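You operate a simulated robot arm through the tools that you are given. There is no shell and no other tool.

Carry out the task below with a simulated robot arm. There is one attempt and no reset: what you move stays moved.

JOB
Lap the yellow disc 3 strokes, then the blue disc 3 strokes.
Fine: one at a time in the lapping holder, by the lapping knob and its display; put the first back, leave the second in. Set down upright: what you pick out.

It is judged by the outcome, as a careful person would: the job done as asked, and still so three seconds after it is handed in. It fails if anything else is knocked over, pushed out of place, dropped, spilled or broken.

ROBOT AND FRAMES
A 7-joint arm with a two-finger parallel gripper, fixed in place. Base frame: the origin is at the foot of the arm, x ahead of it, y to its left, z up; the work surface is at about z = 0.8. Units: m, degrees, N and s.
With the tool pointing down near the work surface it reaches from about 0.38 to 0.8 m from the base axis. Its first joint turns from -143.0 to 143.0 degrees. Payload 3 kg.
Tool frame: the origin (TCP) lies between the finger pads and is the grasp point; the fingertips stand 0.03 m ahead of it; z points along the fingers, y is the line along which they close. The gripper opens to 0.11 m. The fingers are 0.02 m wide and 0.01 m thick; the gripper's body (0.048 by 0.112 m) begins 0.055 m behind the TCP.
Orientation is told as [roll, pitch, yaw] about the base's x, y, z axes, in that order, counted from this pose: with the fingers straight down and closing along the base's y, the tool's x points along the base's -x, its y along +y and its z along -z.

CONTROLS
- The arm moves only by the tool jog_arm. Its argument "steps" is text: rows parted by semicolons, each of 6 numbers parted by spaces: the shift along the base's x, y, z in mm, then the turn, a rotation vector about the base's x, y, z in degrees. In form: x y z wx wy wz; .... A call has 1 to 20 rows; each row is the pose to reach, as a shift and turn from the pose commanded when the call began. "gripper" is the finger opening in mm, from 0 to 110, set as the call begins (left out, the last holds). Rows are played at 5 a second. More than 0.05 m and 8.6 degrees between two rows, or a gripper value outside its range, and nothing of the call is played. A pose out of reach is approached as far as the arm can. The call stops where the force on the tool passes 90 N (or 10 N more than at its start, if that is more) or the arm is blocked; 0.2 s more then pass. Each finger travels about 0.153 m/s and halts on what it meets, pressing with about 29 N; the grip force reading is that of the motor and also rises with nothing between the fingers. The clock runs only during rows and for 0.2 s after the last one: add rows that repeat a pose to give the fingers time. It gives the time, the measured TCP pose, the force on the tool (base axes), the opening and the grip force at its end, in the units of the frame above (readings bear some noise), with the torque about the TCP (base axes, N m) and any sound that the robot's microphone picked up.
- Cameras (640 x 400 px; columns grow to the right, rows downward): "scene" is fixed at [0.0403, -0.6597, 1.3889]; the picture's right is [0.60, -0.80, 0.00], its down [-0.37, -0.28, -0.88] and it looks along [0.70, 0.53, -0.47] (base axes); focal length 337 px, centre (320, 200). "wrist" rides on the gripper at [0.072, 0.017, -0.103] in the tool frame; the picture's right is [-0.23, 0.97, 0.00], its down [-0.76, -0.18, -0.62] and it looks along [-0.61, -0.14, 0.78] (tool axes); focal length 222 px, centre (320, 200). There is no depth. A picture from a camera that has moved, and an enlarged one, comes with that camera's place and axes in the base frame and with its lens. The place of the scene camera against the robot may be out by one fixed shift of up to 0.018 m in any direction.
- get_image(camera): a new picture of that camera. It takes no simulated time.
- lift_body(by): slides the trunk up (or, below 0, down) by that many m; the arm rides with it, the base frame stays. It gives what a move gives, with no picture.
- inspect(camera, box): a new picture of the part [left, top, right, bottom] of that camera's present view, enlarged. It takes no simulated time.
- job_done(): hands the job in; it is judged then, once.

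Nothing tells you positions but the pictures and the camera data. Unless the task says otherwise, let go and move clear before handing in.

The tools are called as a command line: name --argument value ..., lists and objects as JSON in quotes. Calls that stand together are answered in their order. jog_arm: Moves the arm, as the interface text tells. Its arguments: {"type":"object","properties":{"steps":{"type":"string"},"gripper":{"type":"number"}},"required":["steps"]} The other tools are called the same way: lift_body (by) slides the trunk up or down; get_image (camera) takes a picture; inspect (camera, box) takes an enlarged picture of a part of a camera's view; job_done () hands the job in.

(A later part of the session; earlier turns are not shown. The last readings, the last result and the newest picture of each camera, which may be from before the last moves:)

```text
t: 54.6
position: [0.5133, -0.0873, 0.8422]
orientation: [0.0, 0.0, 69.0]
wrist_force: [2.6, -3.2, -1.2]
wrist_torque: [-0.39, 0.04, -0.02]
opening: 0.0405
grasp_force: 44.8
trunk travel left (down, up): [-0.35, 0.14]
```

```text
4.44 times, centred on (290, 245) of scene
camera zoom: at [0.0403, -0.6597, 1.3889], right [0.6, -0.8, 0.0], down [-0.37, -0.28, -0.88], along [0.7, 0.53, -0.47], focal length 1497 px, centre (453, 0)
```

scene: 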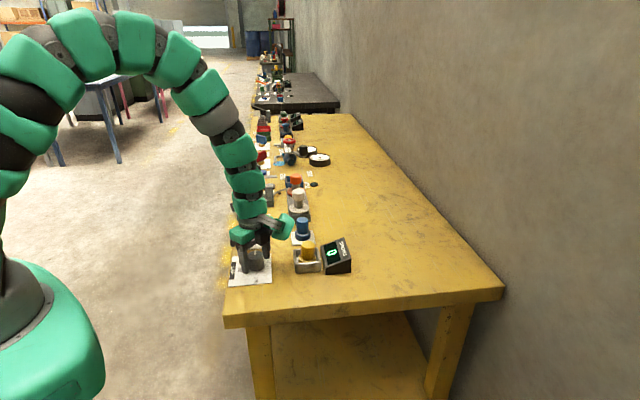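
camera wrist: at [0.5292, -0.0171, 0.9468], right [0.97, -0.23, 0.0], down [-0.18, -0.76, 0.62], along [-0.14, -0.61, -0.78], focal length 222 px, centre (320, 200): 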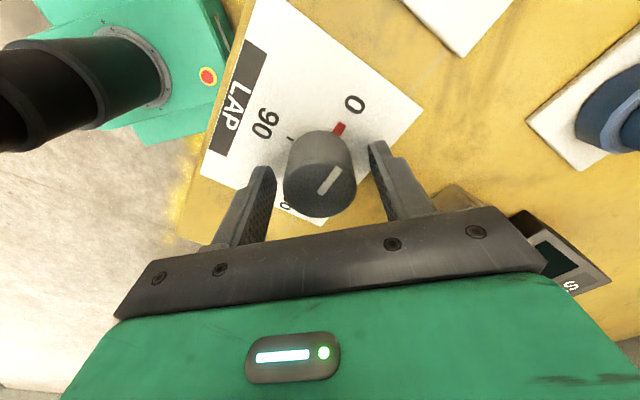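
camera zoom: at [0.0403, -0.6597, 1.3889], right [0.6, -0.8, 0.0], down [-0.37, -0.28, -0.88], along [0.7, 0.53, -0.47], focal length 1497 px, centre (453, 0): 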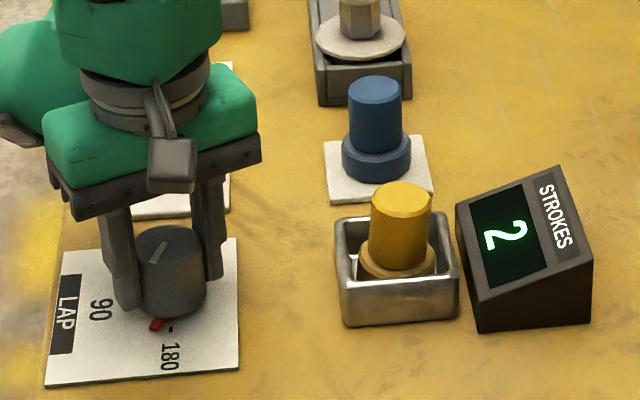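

Still 2 at about 159°. I continue back.

jog_arm --steps "0 0 0 0 0 -6; 0 0 0 0 0 -12; 0 0 0 0 0 -18; 0 0 0 0 0 -24"

inspect --camera "scene" --box '[220, 200, 360, 290]'

```text
t: 55.6
position: [0.5131, -0.0896, 0.8416]
orientation: [0.0, 0.0, 44.9]
wrist_force: [0.5, -3.5, -3.0]
wrist_torque: [-0.35, -0.78, 0.01]
opening: 0.0405
grasp_force: 44.8
trunk travel left (down, up): [-0.35, 0.14]
```

```text
4.44 times, centred on (290, 245) of scene
camera zoom: at [0.0403, -0.6597, 1.3889], right [0.6, -0.8, 0.0], down [-0.37, -0.28, -0.88], along [0.7, 0.53, -0.47], focal length 1497 px, centre (453, 0)
```

zoom: 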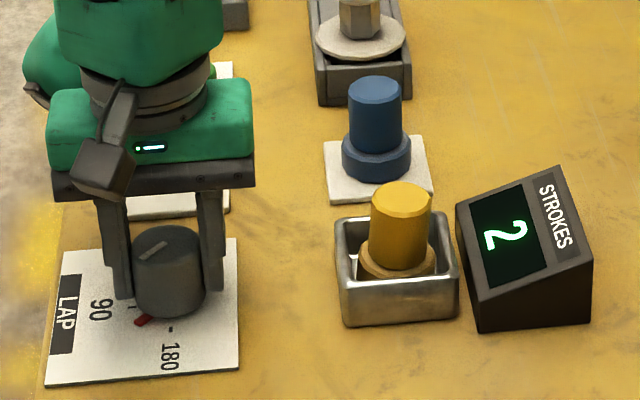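

Still 2 at about 135°. I continue towards 90.

jog_arm --steps "0 0 0 0 0 -6; 0 0 0 0 0 -12; 0 0 0 0 0 -18; 0 0 0 0 0 -24"

inspect --camera "scene" --box '[220, 200, 360, 290]'

```text
t: 56.6
position: [0.5138, -0.0876, 0.8421]
orientation: [0.0, 0.0, 20.9]
wrist_force: [12.1, -3.8, 6.6]
wrist_torque: [-0.57, 1.24, 0.06]
opening: 0.0406
grasp_force: 45.5
trunk travel left (down, up): [-0.35, 0.14]
```

```text
4.44 times, centred on (290, 245) of scene
camera zoom: at [0.0403, -0.6597, 1.3889], right [0.6, -0.8, 0.0], down [-0.37, -0.28, -0.88], along [0.7, 0.53, -0.47], focal length 1497 px, centre (453, 0)
```

zoom: 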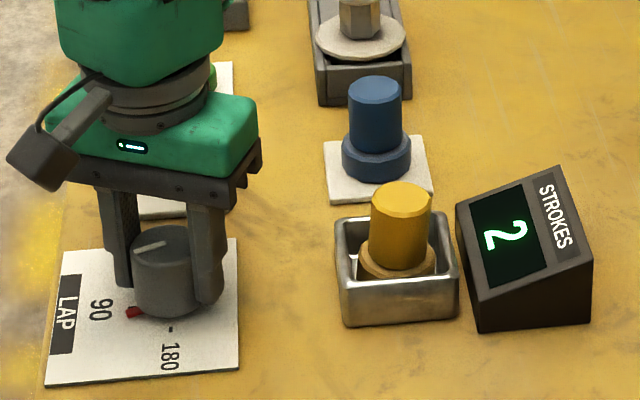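

Still 2 at about 111°. Smaller steps now.

jog_arm --steps "0.4 0 0.3 0 0 -5; 0.6 0 0.3 0 0 -10; 0.6 0 0.3 0 0 -14"

inspect --camera "scene" --box '[220, 200, 360, 290]'

```text
t: 57.4
position: [0.5118, -0.0886, 0.844]
orientation: [0.0, 0.0, 6.9]
wrist_force: [5.6, -14.3, 7.9]
wrist_torque: [-0.68, -0.86, -0.01]
opening: 0.0407
grasp_force: 45.1
trunk travel left (down, up): [-0.35, 0.14]
```

```text
4.44 times, centred on (290, 245) of scene
camera zoom: at [0.0403, -0.6597, 1.3889], right [0.6, -0.8, 0.0], down [-0.37, -0.28, -0.88], along [0.7, 0.53, -0.47], focal length 1497 px, centre (453, 0)
```

zoom: 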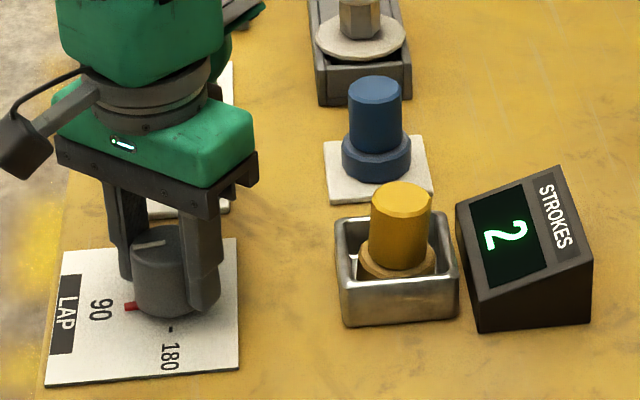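

Still 2 at about 97°. I step on towards and just past 90.

jog_arm --steps "0.2 -0.5 0.3 0 0 -5; 0.2 -0.7 0.3 0 0 -9"

inspect --camera "scene" --box '[220, 200, 360, 290]'

inspect --camera "wrist" --box '[240, 80, 400, 230]'

```text
t: 58.0
position: [0.5121, -0.0885, 0.8429]
orientation: [0.0, 0.0, -2.1]
wrist_force: [6.0, -9.3, 5.3]
wrist_torque: [0.08, -1.3, 0.01]
opening: 0.0406
grasp_force: 45.0
trunk travel left (down, up): [-0.35, 0.14]
```

```text
4.44 times, centred on (290, 245) of scene
camera zoom: at [0.0403, -0.6597, 1.3889], right [0.6, -0.8, 0.0], down [-0.37, -0.28, -0.88], along [0.7, 0.53, -0.47], focal length 1497 px, centre (453, 0)
```

zoom: 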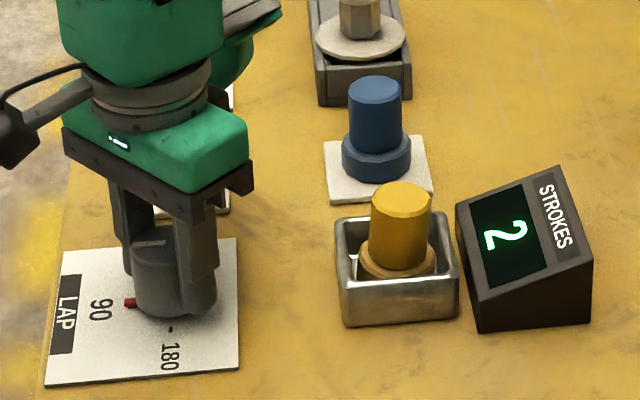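

```text
2.67 times, centred on (320, 155) of wrist
camera zoom: at [0.4409, -0.0692, 0.9465], right [0.26, 0.96, 0.0], down [0.75, -0.21, 0.62], along [0.6, -0.16, -0.78], focal length 592 px, centre (320, 320)
```

zoom: 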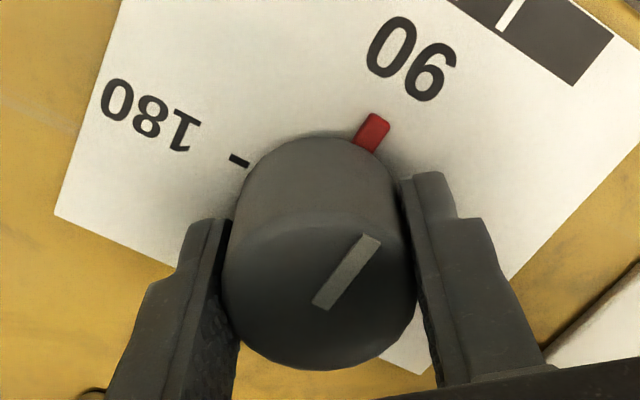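

Still 2 at about 88°. I keep going back in small steps; it may only count in the forward direction.

jog_arm --steps "0.1 -0.3 0 0 0 -5; 0.1 -0.3 0 0 0 -10"

inspect --camera "scene" --box '[220, 200, 360, 290]'

```text
t: 58.6
position: [0.5137, -0.0887, 0.8426]
orientation: [0.0, 0.1, -12.1]
wrist_force: [1.5, -8.9, 5.5]
wrist_torque: [-0.91, -0.34, 0.0]
opening: 0.0405
grasp_force: 45.4
trunk travel left (down, up): [-0.35, 0.14]
```

```text
4.44 times, centred on (290, 245) of scene
camera zoom: at [0.0403, -0.6597, 1.3889], right [0.6, -0.8, 0.0], down [-0.37, -0.28, -0.88], along [0.7, 0.53, -0.47], focal length 1497 px, centre (453, 0)
```

zoom: 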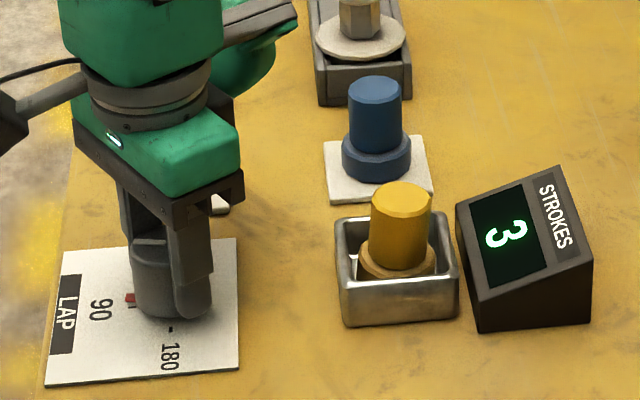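

The display reads 3 strokes for the yellow disc. I stop here, release the knob without turning it, and rise straight up.

jog_arm --steps "0 0 0 0 0 0; 0 0 0 0 0 0; 0 0 0 0 0 0" --gripper 64

inspect --camera "scene" --box '[220, 200, 360, 290]'

inspect --camera "wrist" --box '[240, 80, 400, 230]'

```text
t: 59.4
position: [0.5124, -0.0885, 0.8417]
orientation: [0.0, -0.1, -12.1]
wrist_force: [0.5, -0.2, 0.2]
wrist_torque: [-0.01, 0.0, -0.03]
opening: 0.0641
grasp_force: 0.0
trunk travel left (down, up): [-0.35, 0.14]
```

```text
4.44 times, centred on (290, 245) of scene
camera zoom: at [0.0403, -0.6597, 1.3889], right [0.6, -0.8, 0.0], down [-0.37, -0.28, -0.88], along [0.7, 0.53, -0.47], focal length 1497 px, centre (453, 0)
```

zoom: 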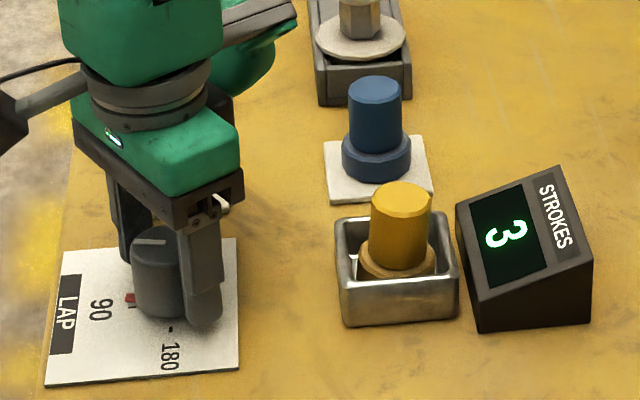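

```text
2.67 times, centred on (320, 155) of wrist
camera zoom: at [0.4456, -0.0567, 0.9466], right [0.42, 0.91, 0.0], down [0.71, -0.33, 0.62], along [0.56, -0.26, -0.78], focal length 592 px, centre (320, 320)
```

zoom: 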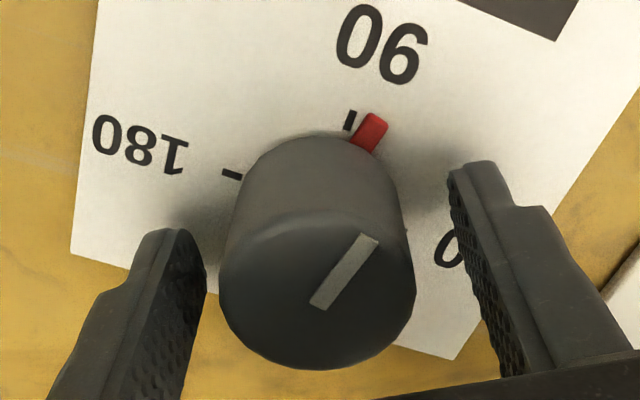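

Knob released and holding at about 78°, display 3. I rise, turn to yaw +45 and go above the holder to fetch the yellow disc.

jog_arm --steps "0 0 20 0 0 0; 0 0 60 0 0 0; 0 0 100 0 0 0; 0 0 125 0 0 0; 12 -12 125 0 0 7.2; 24 -24 125 0 0 14.4; 36 -36 125 0 0 21.6; 48 -48 125 0 0 28.8; 60 -60 125 0 0 36; 72 -72 125 0 0 43.2; 84 -84 125 0 0 50.4; 95 -95 125 0 0 57; 95 -95 125 0 0 57; 95 -95 125 0 0 57" --gripper 60

get_image --camera "wrist"

inspect --camera "wrist" --box '[265, 55, 375, 155]'

inspect --camera "scene" --box '[300, 225, 330, 275]'

```text
t: 62.4
position: [0.608, -0.184, 0.9677]
orientation: [0.0, 0.0, 45.0]
wrist_force: [-1.4, 0.7, 0.1]
wrist_torque: [-0.02, -0.01, 0.0]
opening: 0.0598
grasp_force: 0.1
trunk travel left (down, up): [-0.35, 0.14]
```

```text
taken
camera wrist: at [0.5456, -0.2232, 1.0722], right [-0.53, 0.85, 0.0], down [0.66, 0.41, 0.62], along [0.53, 0.33, -0.78], focal length 222 px, centre (320, 200)
```

wrist: 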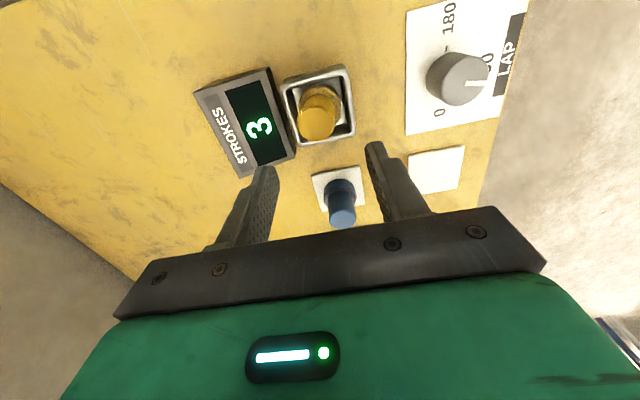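

```text
4.00 times, centred on (320, 105) of wrist
camera zoom: at [0.5456, -0.2232, 1.0722], right [-0.53, 0.85, 0.0], down [0.66, 0.41, 0.62], along [0.53, 0.33, -0.78], focal length 888 px, centre (320, 580)
```

zoom: 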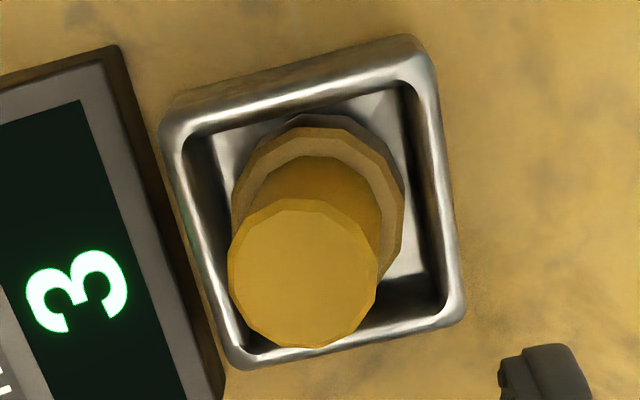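

```text
8.00 times, centred on (315, 250) of scene
camera zoom: at [0.0403, -0.6597, 1.3889], right [0.6, -0.8, 0.0], down [-0.37, -0.28, -0.88], along [0.7, 0.53, -0.47], focal length 2695 px, centre (360, -200)
```

zoom: 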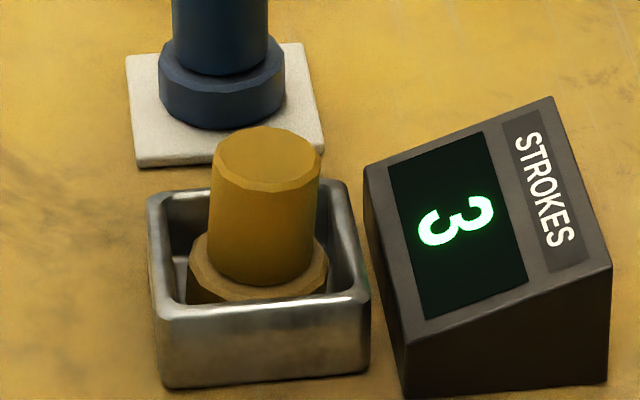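

Display still 3, and the disc leans a little towards the display. I descend and grip it again, squaring it up with the fingers.

jog_arm --steps "0.5 -1.5 -25 0 0 0; 0.5 -1.5 -55 0 0 0; 0.5 -1.5 -80 0 0 0; 0.5 -1.5 -96 0 0 0; 0.5 -1.5 -96 0 0 0" --gripper 56

jog_arm --steps "0 0 0 0 0 0; 0 0 0 0 0 0; 0 0 0 0 0 0; 0 0 0 0 0 0" --gripper 0

inspect --camera "scene" --box '[300, 225, 330, 275]'

inspect --camera "wrist" --box '[250, 70, 390, 210]'

```text
t: 63.6
position: [0.6109, -0.1858, 0.8728]
orientation: [0.1, 0.0, 45.0]
wrist_force: [-0.1, -0.5, 0.0]
wrist_torque: [0.01, 0.0, 0.01]
opening: 0.0558
grasp_force: 0.0
trunk travel left (down, up): [-0.35, 0.14]
```

```text
t: 64.6
position: [0.6108, -0.1855, 0.8727]
orientation: [0.0, 0.0, 45.0]
wrist_force: [0.1, -0.8, 0.3]
wrist_torque: [-0.04, 0.02, 0.03]
opening: 0.0354
grasp_force: 29.1
trunk travel left (down, up): [-0.35, 0.14]
```

```text
8.00 times, centred on (315, 250) of scene
camera zoom: at [0.0403, -0.6597, 1.3889], right [0.6, -0.8, 0.0], down [-0.37, -0.28, -0.88], along [0.7, 0.53, -0.47], focal length 2695 px, centre (360, -200)
```

zoom: 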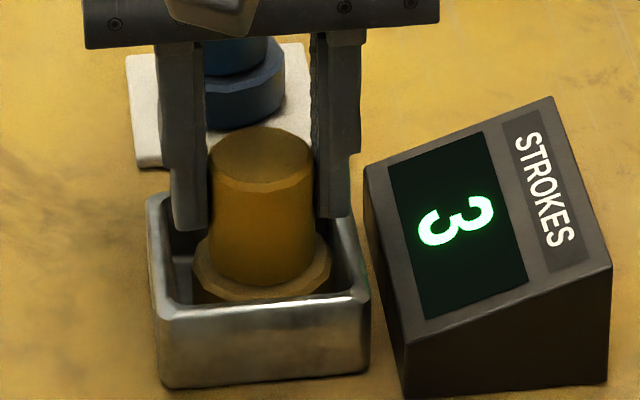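

```text
2.86 times, centred on (320, 140) of wrist
camera zoom: at [0.5467, -0.2244, 0.9762], right [-0.53, 0.85, 0.0], down [0.66, 0.41, 0.62], along [0.53, 0.33, -0.78], focal length 635 px, centre (320, 371)
```

zoom: 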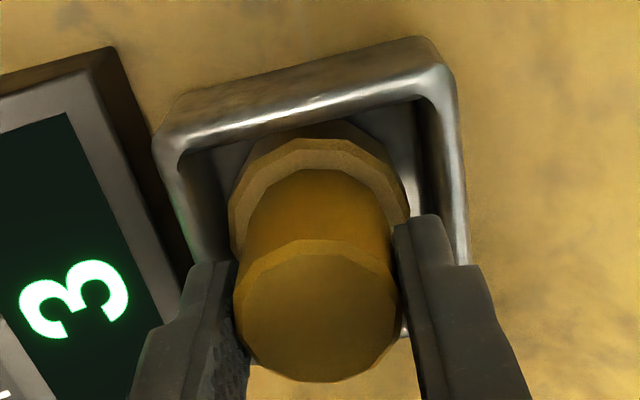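

The yellow disc is gripped and square. I lift it out and carry it back over its empty card.

jog_arm --steps "0 0 6 0 0 0; 0 0 18 0 0 0; 0 0 38 0 0 0; 0 0 60 0 0 0; 0 0 75 0 0 0; -1 20 75 0 0 0; -2 50 75 0 0 0; -3 80 75 0 0 0; -4 110 75 0 0 0; -5 140 75 0 0 0; -6 170 75 0 0 0; -6.5 187 75 0 0 0; -6.5 187 75 0 0 0; -6.5 187 75 0 0 0"

get_image --camera "wrist"

inspect --camera "scene" --box '[220, 180, 360, 290]'

```text
t: 67.6
position: [0.6025, 0.0017, 0.9462]
orientation: [0.0, 0.0, 45.0]
wrist_force: [-0.7, 0.5, -3.4]
wrist_torque: [-0.02, 0.03, 0.01]
opening: 0.0351
grasp_force: 28.6
trunk travel left (down, up): [-0.35, 0.14]
```

```text
taken
camera wrist: at [0.5392, -0.0372, 1.0491], right [-0.53, 0.85, 0.0], down [0.67, 0.41, 0.62], along [0.53, 0.33, -0.78], focal length 222 px, centre (320, 200)
```

wrist: 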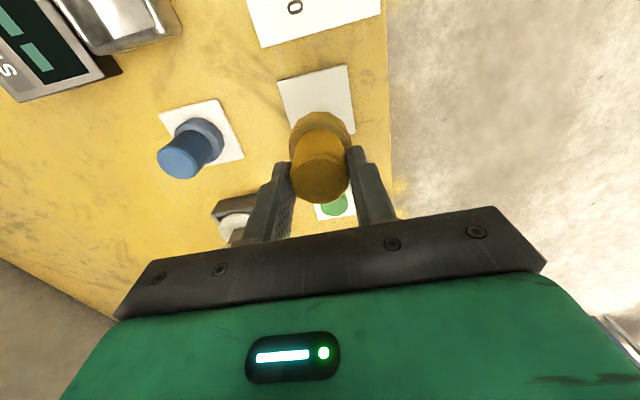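

```text
3.64 times, centred on (290, 235) of scene
camera zoom: at [0.0403, -0.6597, 1.3889], right [0.6, -0.8, 0.0], down [-0.37, -0.28, -0.88], along [0.7, 0.53, -0.47], focal length 1225 px, centre (429, 73)
```

zoom: 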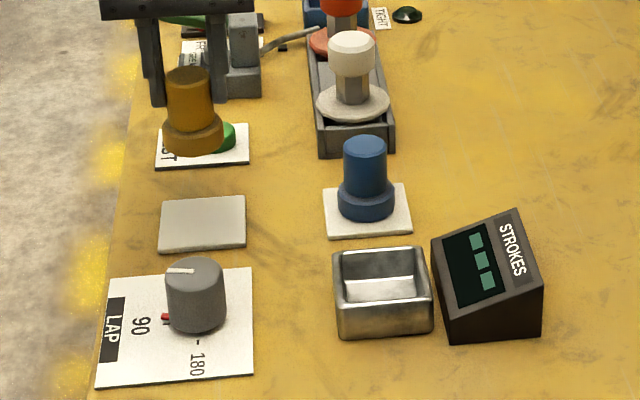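

The display went back to dashes and the yellow disc is over its card. I check its uprightness in the grip and the card's alignment.

inspect --camera "wrist" --box '[250, 50, 390, 210]'

inspect --camera "scene" --box '[240, 190, 300, 250]'

```text
2.50 times, centred on (320, 130) of wrist
camera zoom: at [0.5392, -0.0372, 1.0491], right [-0.53, 0.85, 0.0], down [0.67, 0.41, 0.62], along [0.53, 0.33, -0.78], focal length 555 px, centre (320, 375)
```

zoom: 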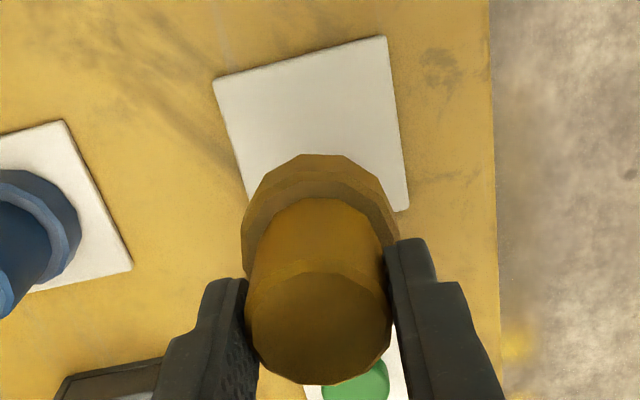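

```text
6.67 times, centred on (270, 220) of scene
camera zoom: at [0.0403, -0.6597, 1.3889], right [0.6, -0.8, 0.0], down [-0.37, -0.28, -0.88], along [0.7, 0.53, -0.47], focal length 2246 px, centre (653, 67)
```

zoom: 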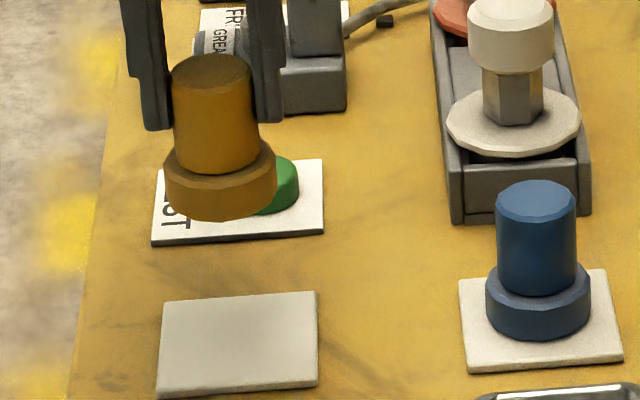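

The card is well aligned under the disc. I lower it close to the card, then feel for contact.

jog_arm --steps "0.5 0.5 -20 0 0 0; 0.5 0.5 -40 0 0 0; 0.5 0.5 -55 0 0 0; 0.5 0.5 -65 0 0 0; 0.5 0.5 -70 0 0 0; 0.5 0.5 -70 0 0 0"

inspect --camera "scene" --box '[220, 200, 300, 270]'

inspect --camera "wrist" --box '[250, 50, 390, 210]'

```text
t: 69.0
position: [0.6043, 0.0028, 0.877]
orientation: [0.1, 0.0, 45.0]
wrist_force: [0.2, -0.7, -2.7]
wrist_torque: [0.03, 0.02, 0.01]
opening: 0.0352
grasp_force: 29.3
trunk travel left (down, up): [-0.35, 0.14]
```

```text
5.71 times, centred on (260, 235) of scene
camera zoom: at [0.0403, -0.6597, 1.3889], right [0.6, -0.8, 0.0], down [-0.37, -0.28, -0.88], along [0.7, 0.53, -0.47], focal length 1925 px, centre (663, 0)
```

zoom: 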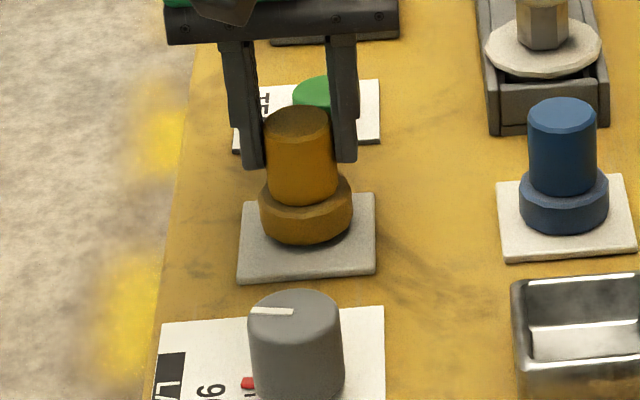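

```text
2.50 times, centred on (320, 130) of wrist
camera zoom: at [0.5402, -0.0375, 0.9813], right [-0.53, 0.85, 0.0], down [0.66, 0.41, 0.62], along [0.53, 0.33, -0.78], focal length 555 px, centre (320, 375)
```

zoom: 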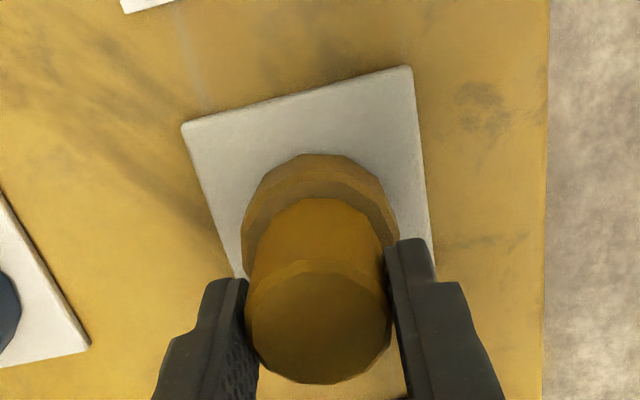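

Nearly on the card, centred. I lower in 1–2 mm steps.

jog_arm --steps "0 0 -1 0 0 0; 0 0 -2 0 0 0; 0 0 -3 0 0 0; 0 0 -3 0 0 0"

jog_arm --steps "0 0 -1 0 0 0; 0 0 -1 0 0 0"

```text
t: 70.0
position: [0.6029, 0.0025, 0.8745]
orientation: [0.0, 0.0, 45.1]
wrist_force: [0.1, -0.6, -2.4]
wrist_torque: [0.0, 0.01, -0.01]
opening: 0.0355
grasp_force: 29.0
trunk travel left (down, up): [-0.35, 0.14]
```

```text
t: 70.6
position: [0.6022, 0.0024, 0.8729]
orientation: [0.0, 0.0, 45.0]
wrist_force: [0.4, 0.7, -3.2]
wrist_torque: [0.01, 0.05, 0.01]
opening: 0.0352
grasp_force: 29.5
trunk travel left (down, up): [-0.35, 0.14]
```

jog_arm --steps "0 0 -1 0 0 0; 0 0 -1 0 0 0"

jog_arm --steps "0 0 -1 0 0 0; 0 0 -1 0 0 0"

```text
t: 71.2
position: [0.6036, 0.0014, 0.8728]
orientation: [0.0, 0.0, 45.0]
wrist_force: [-0.5, -0.5, 2.4]
wrist_torque: [-0.01, 0.01, 0.01]
opening: 0.0352
grasp_force: 29.8
trunk travel left (down, up): [-0.35, 0.14]
```

```text
t: 71.8
position: [0.6033, 0.0019, 0.8734]
orientation: [-0.1, -0.1, 45.0]
wrist_force: [-0.1, -3.0, 14.7]
wrist_torque: [-0.18, 0.01, 0.02]
opening: 0.0352
grasp_force: 28.9
trunk travel left (down, up): [-0.35, 0.14]
```

The disc is down on the card (about 15 N). I ease off a millimetre and open gently.

jog_arm --steps "0 0 1 0 0 0; 0 0 1 0 0 0"

jog_arm --steps "0 0 0 0 0 0; 0 0 0 0 0 0; 0 0 0 0 0 0" --gripper 42

inspect --camera "scene" --box '[220, 200, 300, 270]'

inspect --camera "wrist" --box '[250, 50, 390, 210]'

```text
t: 72.4
position: [0.6026, 0.0019, 0.8725]
orientation: [0.0, 0.0, 45.0]
wrist_force: [-0.4, -2.2, 8.6]
wrist_torque: [-0.23, -0.06, 0.01]
opening: 0.0351
grasp_force: 29.3
trunk travel left (down, up): [-0.35, 0.14]
```

```text
t: 73.2
position: [0.6033, 0.0027, 0.8729]
orientation: [-0.1, -0.1, 45.0]
wrist_force: [-0.1, -0.2, -0.3]
wrist_torque: [0.02, 0.02, 0.01]
opening: 0.0422
grasp_force: 0.0
trunk travel left (down, up): [-0.35, 0.14]
```

```text
5.71 times, centred on (260, 235) of scene
camera zoom: at [0.0403, -0.6597, 1.3889], right [0.6, -0.8, 0.0], down [-0.37, -0.28, -0.88], along [0.7, 0.53, -0.47], focal length 1925 px, centre (663, 0)
```

zoom: 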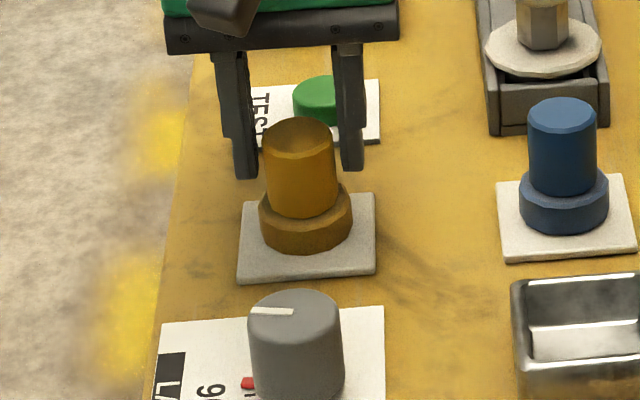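

```text
2.50 times, centred on (320, 130) of wrist
camera zoom: at [0.5396, -0.0372, 0.976], right [-0.53, 0.85, 0.0], down [0.66, 0.41, 0.62], along [0.53, 0.33, -0.78], focal length 555 px, centre (320, 375)
```

zoom: 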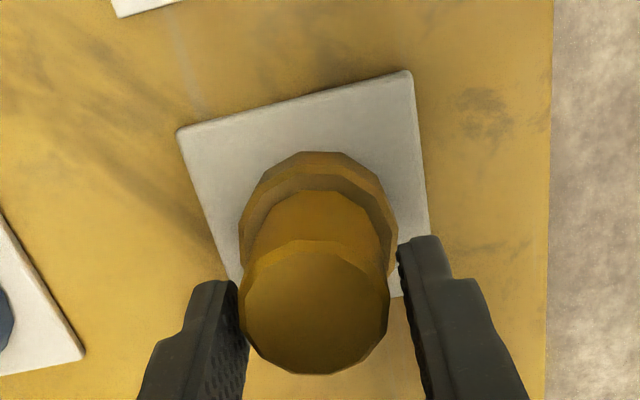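

The yellow disc is on its card, but the top looks tipped a little. I open wider without moving and look again.

jog_arm --steps "0 0 0 0 0 0; 0 0 0 0 0 0; 0 0 0 0 0 0; 0 0 0 0 0 0" --gripper 60

inspect --camera "scene" --box '[235, 205, 285, 260]'

inspect --camera "wrist" --box '[250, 50, 390, 210]'

```text
t: 74.2
position: [0.6026, 0.0024, 0.8715]
orientation: [0.0, 0.0, 45.0]
wrist_force: [0.2, -0.3, -0.1]
wrist_torque: [-0.02, -0.03, -0.02]
opening: 0.0601
grasp_force: 0.1
trunk travel left (down, up): [-0.35, 0.14]
```

```text
7.27 times, centred on (260, 232) of scene
camera zoom: at [0.0403, -0.6597, 1.3889], right [0.6, -0.8, 0.0], down [-0.37, -0.28, -0.88], along [0.7, 0.53, -0.47], focal length 2450 px, centre (756, -36)
```

zoom: 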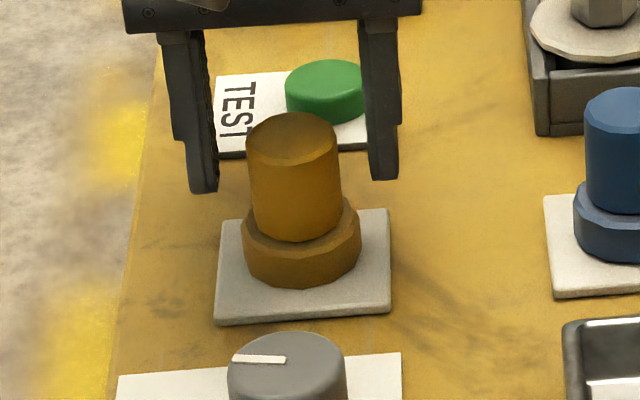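

```text
2.50 times, centred on (320, 130) of wrist
camera zoom: at [0.5396, -0.0373, 0.976], right [-0.53, 0.85, 0.0], down [0.66, 0.41, 0.62], along [0.53, 0.33, -0.78], focal length 555 px, centre (320, 375)
```

zoom: 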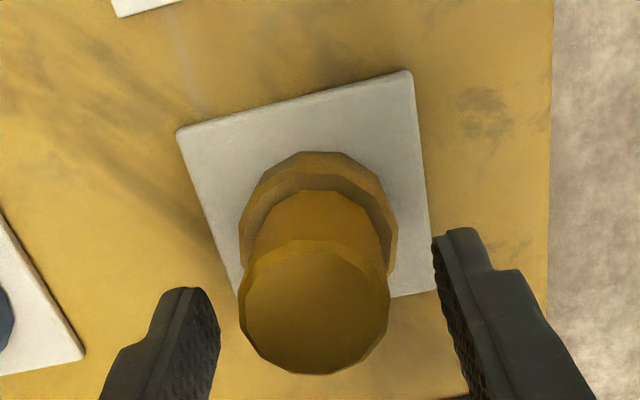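

The yellow disc stands upright in the middle of its card, just as before. I rise and take a close look into the empty holder before fetching the blue disc.

jog_arm --steps "0 0 10 0 0 0; 0 0 35 0 0 0; 0 0 65 0 0 0; 0 0 85 0 0 0; 1 -30 85 0 0 0; 2 -65 85 0 0 0; 3 -100 85 0 0 0; 4 -135 85 0 0 0; 5 -165 85 0 0 0; 5.5 -186 80 0 0 0; 5.5 -186 70 0 0 0; 5.5 -186 70 0 0 0" --gripper 60

inspect --camera "wrist" --box '[265, 60, 375, 160]'

inspect --camera "scene" --box '[220, 180, 360, 290]'

```text
t: 76.8
position: [0.6107, -0.1834, 0.9424]
orientation: [0.0, 0.1, 45.0]
wrist_force: [-0.6, 0.5, -0.1]
wrist_torque: [0.03, 0.01, -0.02]
opening: 0.06
grasp_force: 0.1
trunk travel left (down, up): [-0.35, 0.14]
```

```text
4.00 times, centred on (320, 110) of wrist
camera zoom: at [0.5463, -0.2233, 1.0457], right [-0.53, 0.85, 0.0], down [0.67, 0.41, 0.62], along [0.53, 0.33, -0.78], focal length 888 px, centre (320, 560)
```

zoom: 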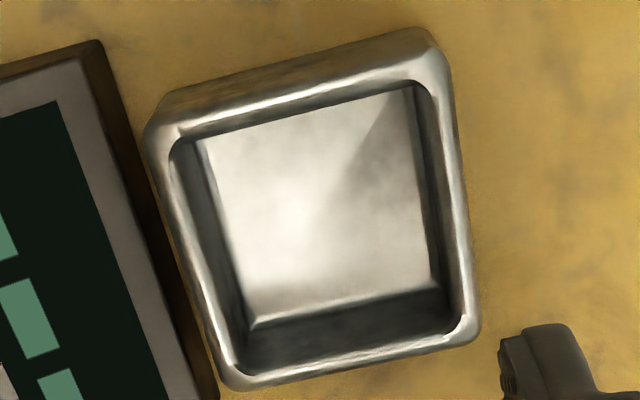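

```text
3.64 times, centred on (290, 235) of scene
camera zoom: at [0.0403, -0.6597, 1.3889], right [0.6, -0.8, 0.0], down [-0.37, -0.28, -0.88], along [0.7, 0.53, -0.47], focal length 1225 px, centre (429, 73)
```

zoom: 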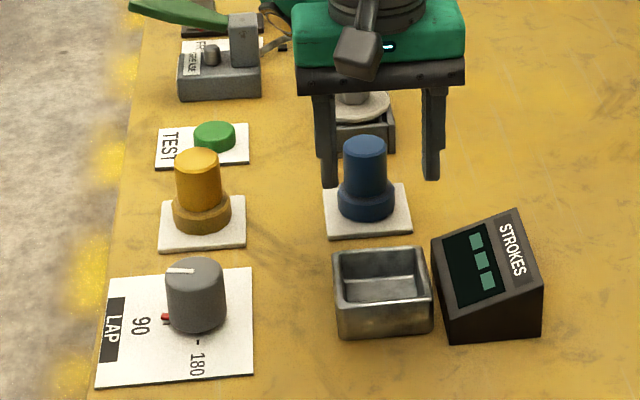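

The holder floor shows a faint raised centre, which explains the slight rocking. Now I go above the blue disc at about (0.6975, -0.095).

jog_arm --steps "15 15 5 0 0 0; 35 35 10 0 0 0; 55 55 10 0 0 0; 75 75 10 0 0 0; 88.5 88.5 10 0 0 0; 88.5 88.5 10 0 0 0; 88.5 88.5 10 0 0 0" --gripper 64

get_image --camera "wrist"

inspect --camera "wrist" --box '[260, 60, 380, 180]'

inspect --camera "scene" --box '[220, 180, 360, 290]'

```text
t: 78.4
position: [0.6975, -0.0964, 0.9516]
orientation: [0.0, 0.1, 45.0]
wrist_force: [-0.1, -0.6, 0.3]
wrist_torque: [-0.01, 0.01, 0.01]
opening: 0.0639
grasp_force: 0.0
trunk travel left (down, up): [-0.35, 0.14]
```

```text
taken
camera wrist: at [0.634, -0.1356, 1.0558], right [-0.53, 0.85, 0.0], down [0.67, 0.41, 0.62], along [0.53, 0.33, -0.78], focal length 222 px, centre (320, 200)
```

wrist: 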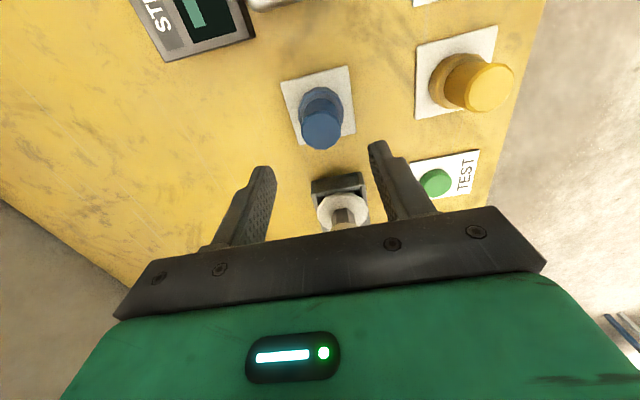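

```text
3.33 times, centred on (320, 120) of wrist
camera zoom: at [0.634, -0.1356, 1.0558], right [-0.53, 0.85, 0.0], down [0.67, 0.41, 0.62], along [0.53, 0.33, -0.78], focal length 740 px, centre (320, 467)
```

zoom: 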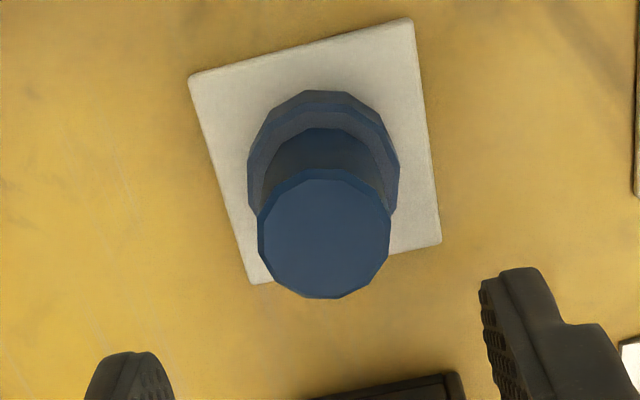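

```text
3.64 times, centred on (290, 235) of scene
camera zoom: at [0.0403, -0.6597, 1.3889], right [0.6, -0.8, 0.0], down [-0.37, -0.28, -0.88], along [0.7, 0.53, -0.47], focal length 1225 px, centre (429, 73)
```

zoom: 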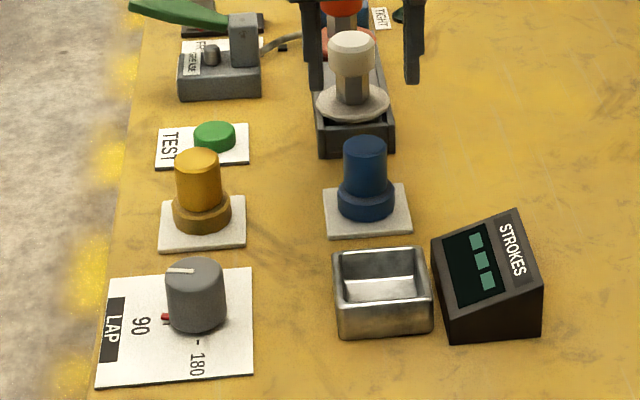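

The blue disc is centred below the gripper and stands upright. I descend around its handle.

jog_arm --steps "-0.5 0.5 -20 0 0 0; -0.5 0.5 -45 0 0 0; -0.5 0.5 -65 0 0 0; -0.5 0.5 -80 0 0 0; -0.5 0.5 -80 0 0 0" --gripper 60

inspect --camera "wrist" --box '[240, 60, 400, 220]'

inspect --camera "scene" --box '[280, 170, 360, 260]'

```text
t: 79.6
position: [0.6966, -0.098, 0.872]
orientation: [0.1, 0.1, 45.0]
wrist_force: [0.3, -0.4, -0.8]
wrist_torque: [-0.01, -0.02, -0.01]
opening: 0.0601
grasp_force: 0.0
trunk travel left (down, up): [-0.35, 0.14]
```

```text
2.50 times, centred on (320, 140) of wrist
camera zoom: at [0.6336, -0.1362, 0.9755], right [-0.53, 0.85, 0.0], down [0.67, 0.41, 0.62], along [0.53, 0.33, -0.78], focal length 555 px, centre (320, 350)
```

zoom: 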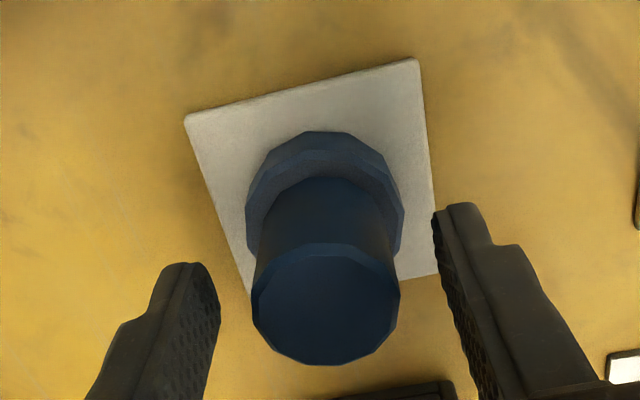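

```text
4.44 times, centred on (320, 215) of scene
camera zoom: at [0.0403, -0.6597, 1.3889], right [0.6, -0.8, 0.0], down [-0.37, -0.28, -0.88], along [0.7, 0.53, -0.47], focal length 1497 px, centre (320, 133)
```

zoom: 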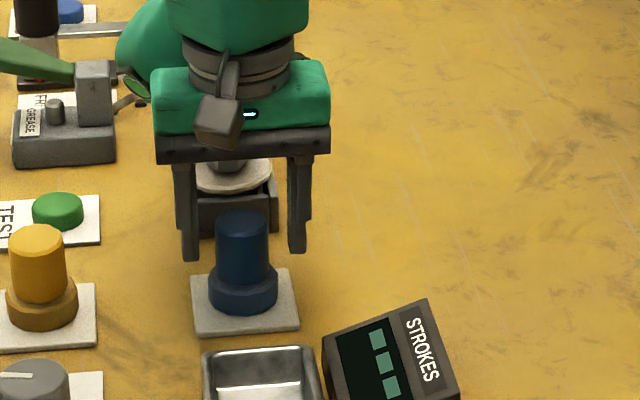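

Straddled evenly. I close on the blue handle.

jog_arm --steps "0 0 0 0 0 0; 0 0 0 0 0 0; 0 0 0 0 0 0; 0 0 0 0 0 0" --gripper 0

inspect --camera "wrist" --box '[240, 60, 400, 220]'

```text
t: 80.6
position: [0.6971, -0.0972, 0.8718]
orientation: [0.0, 0.0, 44.9]
wrist_force: [-1.3, 0.6, 0.8]
wrist_torque: [0.04, 0.1, 0.01]
opening: 0.0356
grasp_force: 29.0
trunk travel left (down, up): [-0.35, 0.14]
```

```text
2.50 times, centred on (320, 140) of wrist
camera zoom: at [0.6336, -0.136, 0.9758], right [-0.53, 0.85, 0.0], down [0.66, 0.41, 0.62], along [0.53, 0.33, -0.78], focal length 555 px, centre (320, 350)
```

zoom: 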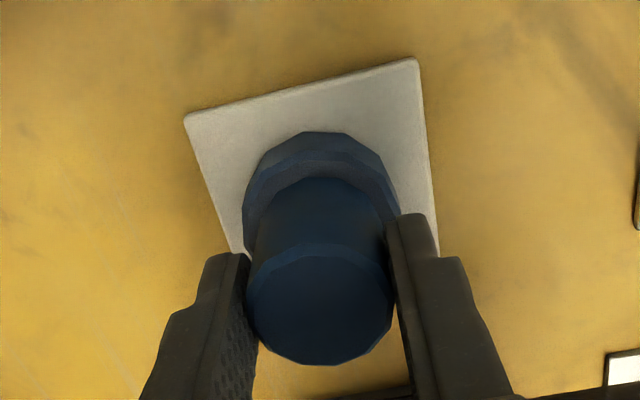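

The blue disc is gripped and centred. I lift it and carry it over the holder.

jog_arm --steps "0 0 6 0 0 0; 0 0 20 0 0 0; 0 0 42 0 0 0; 0 0 62 0 0 0; 0 0 72 0 0 0; -15 -15 72 0 0 0; -35 -35.5 72 0 0 0; -55 -56 72 0 0 0; -75 -76 72 0 0 0; -88 -89.5 72 0 0 0; -88 -89.5 72 0 0 0; -88 -89.5 72 0 0 0"

inspect --camera "wrist" --box '[240, 50, 400, 220]'

inspect --camera "scene" --box '[280, 200, 360, 280]'

```text
t: 83.2
position: [0.6074, -0.1839, 0.9442]
orientation: [0.1, 0.1, 44.9]
wrist_force: [0.6, 0.1, -2.7]
wrist_torque: [0.02, 0.0, 0.01]
opening: 0.0353
grasp_force: 29.1
trunk travel left (down, up): [-0.35, 0.14]
```

```text
2.35 times, centred on (320, 135) of wrist
camera zoom: at [0.5443, -0.2228, 1.0477], right [-0.53, 0.85, 0.0], down [0.67, 0.41, 0.62], along [0.53, 0.33, -0.78], focal length 523 px, centre (320, 353)
```

zoom: 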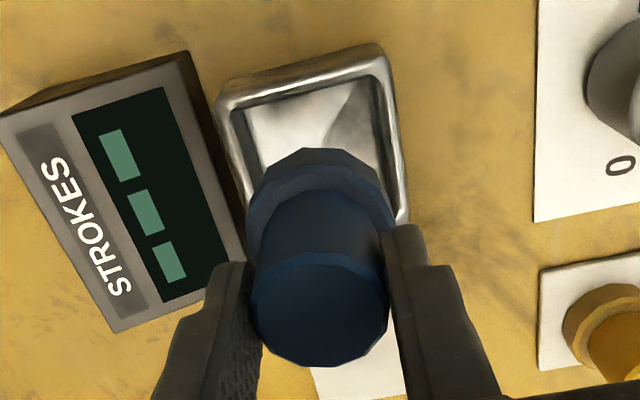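

```text
5.00 times, centred on (320, 240) of scene
camera zoom: at [0.0403, -0.6597, 1.3889], right [0.6, -0.8, 0.0], down [-0.37, -0.28, -0.88], along [0.7, 0.53, -0.47], focal length 1684 px, centre (320, 0)
```

zoom: 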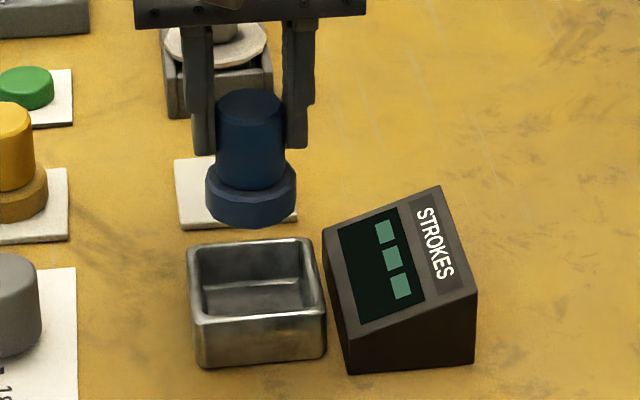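

The blue disc is over the holder, aligned. I lower it into the holder.

jog_arm --steps "0 0 -15 0 0 0; 0 0 -32 0 0 0; 0 0 -48 0 0 0; 0 0 -60 0 0 0; 0 0 -67 0 0 0; 0 0 -67 0 0 0"

inspect --camera "wrist" --box '[240, 50, 400, 220]'

inspect --camera "scene" --box '[280, 200, 360, 280]'

```text
t: 84.6
position: [0.6084, -0.1833, 0.8771]
orientation: [0.0, 0.1, 45.1]
wrist_force: [-0.7, -0.3, -3.9]
wrist_torque: [-0.01, 0.01, -0.04]
opening: 0.0355
grasp_force: 28.8
trunk travel left (down, up): [-0.35, 0.14]
```

```text
2.35 times, centred on (320, 135) of wrist
camera zoom: at [0.5448, -0.2232, 0.9809], right [-0.53, 0.85, 0.0], down [0.66, 0.41, 0.62], along [0.53, 0.33, -0.78], focal length 523 px, centre (320, 353)
```

zoom: 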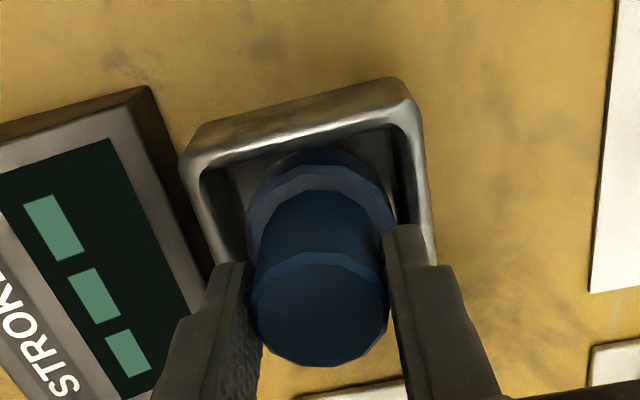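

```text
5.00 times, centred on (320, 240) of scene
camera zoom: at [0.0403, -0.6597, 1.3889], right [0.6, -0.8, 0.0], down [-0.37, -0.28, -0.88], along [0.7, 0.53, -0.47], focal length 1684 px, centre (320, 0)
```

zoom: 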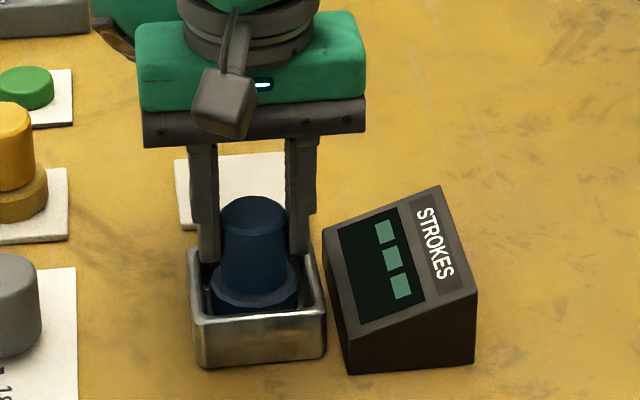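

The flange is inside the walls. I lower the last few millimetres gently.

jog_arm --steps "0 0 -1 0 0 0; 0 0 -2 0 0 0; 0 0 -2 0 0 0"

jog_arm --steps "0 0 -1 0 0 0; 0 0 -1 0 0 0"

jog_arm --steps "0 0 -1 0 0 0; 0 0 -1 0 0 0"

```text
t: 85.4
position: [0.61, -0.1855, 0.8758]
orientation: [0.0, 0.0, 45.0]
wrist_force: [-0.8, -0.6, -4.0]
wrist_torque: [0.02, 0.0, 0.04]
opening: 0.0354
grasp_force: 29.1
trunk travel left (down, up): [-0.35, 0.14]
```

```text
t: 86.0
position: [0.6087, -0.1823, 0.8725]
orientation: [0.0, 0.0, 45.1]
wrist_force: [0.0, 0.1, -4.0]
wrist_torque: [-0.01, -0.03, 0.01]
opening: 0.0352
grasp_force: 28.7
trunk travel left (down, up): [-0.35, 0.14]
```

```text
t: 86.6
position: [0.6093, -0.1842, 0.8742]
orientation: [-0.1, 0.0, 45.0]
wrist_force: [-0.2, 0.1, -3.6]
wrist_torque: [0.0, -0.02, 0.01]
opening: 0.0353
grasp_force: 29.2
trunk travel left (down, up): [-0.35, 0.14]
```

jog_arm --steps "0 0 -1 0 0 0; 0 0 -1 0 0 0"

jog_arm --steps "0 0 -1 0 0 0; 0 0 -1 0 0 0"

```text
t: 87.2
position: [0.6089, -0.1838, 0.8725]
orientation: [0.0, 0.0, 45.0]
wrist_force: [-1.0, -0.1, -2.2]
wrist_torque: [-0.04, -0.05, 0.03]
opening: 0.0353
grasp_force: 29.0
trunk travel left (down, up): [-0.35, 0.14]
```

```text
t: 87.8
position: [0.6079, -0.1858, 0.8726]
orientation: [-0.1, -0.1, 45.1]
wrist_force: [-1.5, -0.2, 9.0]
wrist_torque: [0.02, 0.05, 0.03]
opening: 0.035
grasp_force: 28.8
trunk travel left (down, up): [-0.35, 0.14]
```

Contact on the holder floor (about 9 N). I ease off slightly and open a little.

jog_arm --steps "0 0 0.5 0 0 0; 0 0 0.5 0 0 0"

inspect --camera "wrist" --box '[240, 50, 400, 220]'

jog_arm --steps "0 0 0 0 0 0; 0 0 0 0 0 0; 0 0 0 0 0 0" --gripper 39

inspect --camera "wrist" --box '[240, 50, 400, 220]'

inspect --camera "scene" --box '[280, 200, 360, 280]'

```text
t: 88.4
position: [0.6093, -0.1839, 0.8712]
orientation: [0.1, 0.1, 45.0]
wrist_force: [0.3, -0.5, 5.4]
wrist_torque: [-0.07, 0.02, 0.02]
opening: 0.0355
grasp_force: 28.9
trunk travel left (down, up): [-0.35, 0.14]
```

```text
2.35 times, centred on (320, 135) of wrist
camera zoom: at [0.5449, -0.2241, 0.976], right [-0.53, 0.85, 0.0], down [0.66, 0.41, 0.62], along [0.53, 0.33, -0.78], focal length 523 px, centre (320, 353)
```

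zoom: 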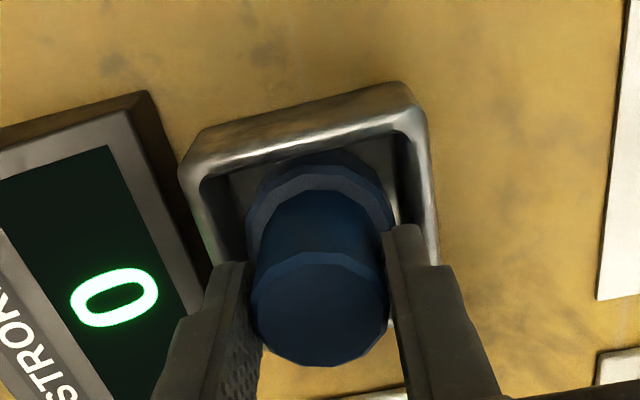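

```text
t: 89.2
position: [0.6084, -0.1834, 0.8731]
orientation: [0.0, 0.1, 45.0]
wrist_force: [-0.1, -0.3, -0.6]
wrist_torque: [-0.02, 0.03, -0.01]
opening: 0.0388
grasp_force: 0.1
trunk travel left (down, up): [-0.35, 0.14]
```

```text
2.35 times, centred on (320, 135) of wrist
camera zoom: at [0.5451, -0.2241, 0.9757], right [-0.53, 0.85, 0.0], down [0.66, 0.41, 0.62], along [0.53, 0.33, -0.78], focal length 523 px, centre (320, 353)
```

zoom: 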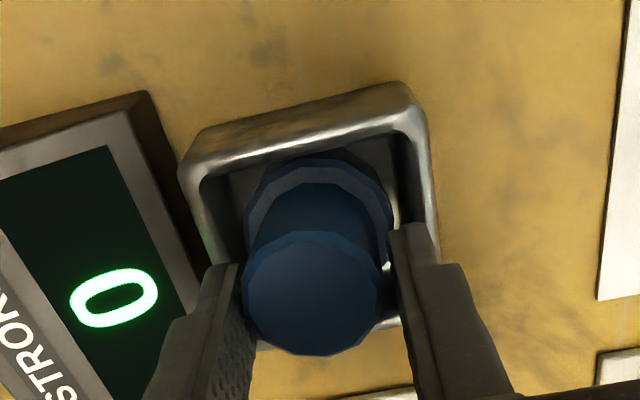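

```text
5.00 times, centred on (320, 240) of scene
camera zoom: at [0.0403, -0.6597, 1.3889], right [0.6, -0.8, 0.0], down [-0.37, -0.28, -0.88], along [0.7, 0.53, -0.47], focal length 1684 px, centre (320, 0)
```

zoom: 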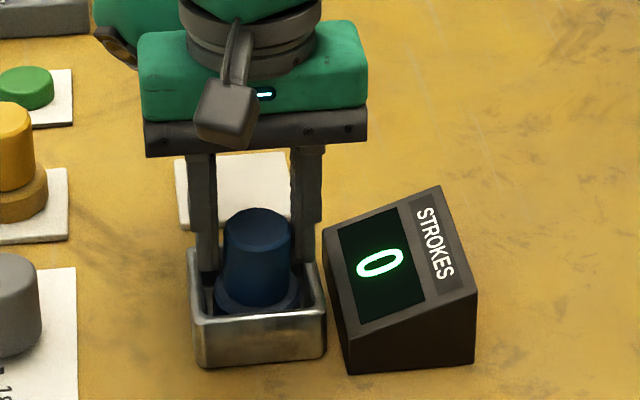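

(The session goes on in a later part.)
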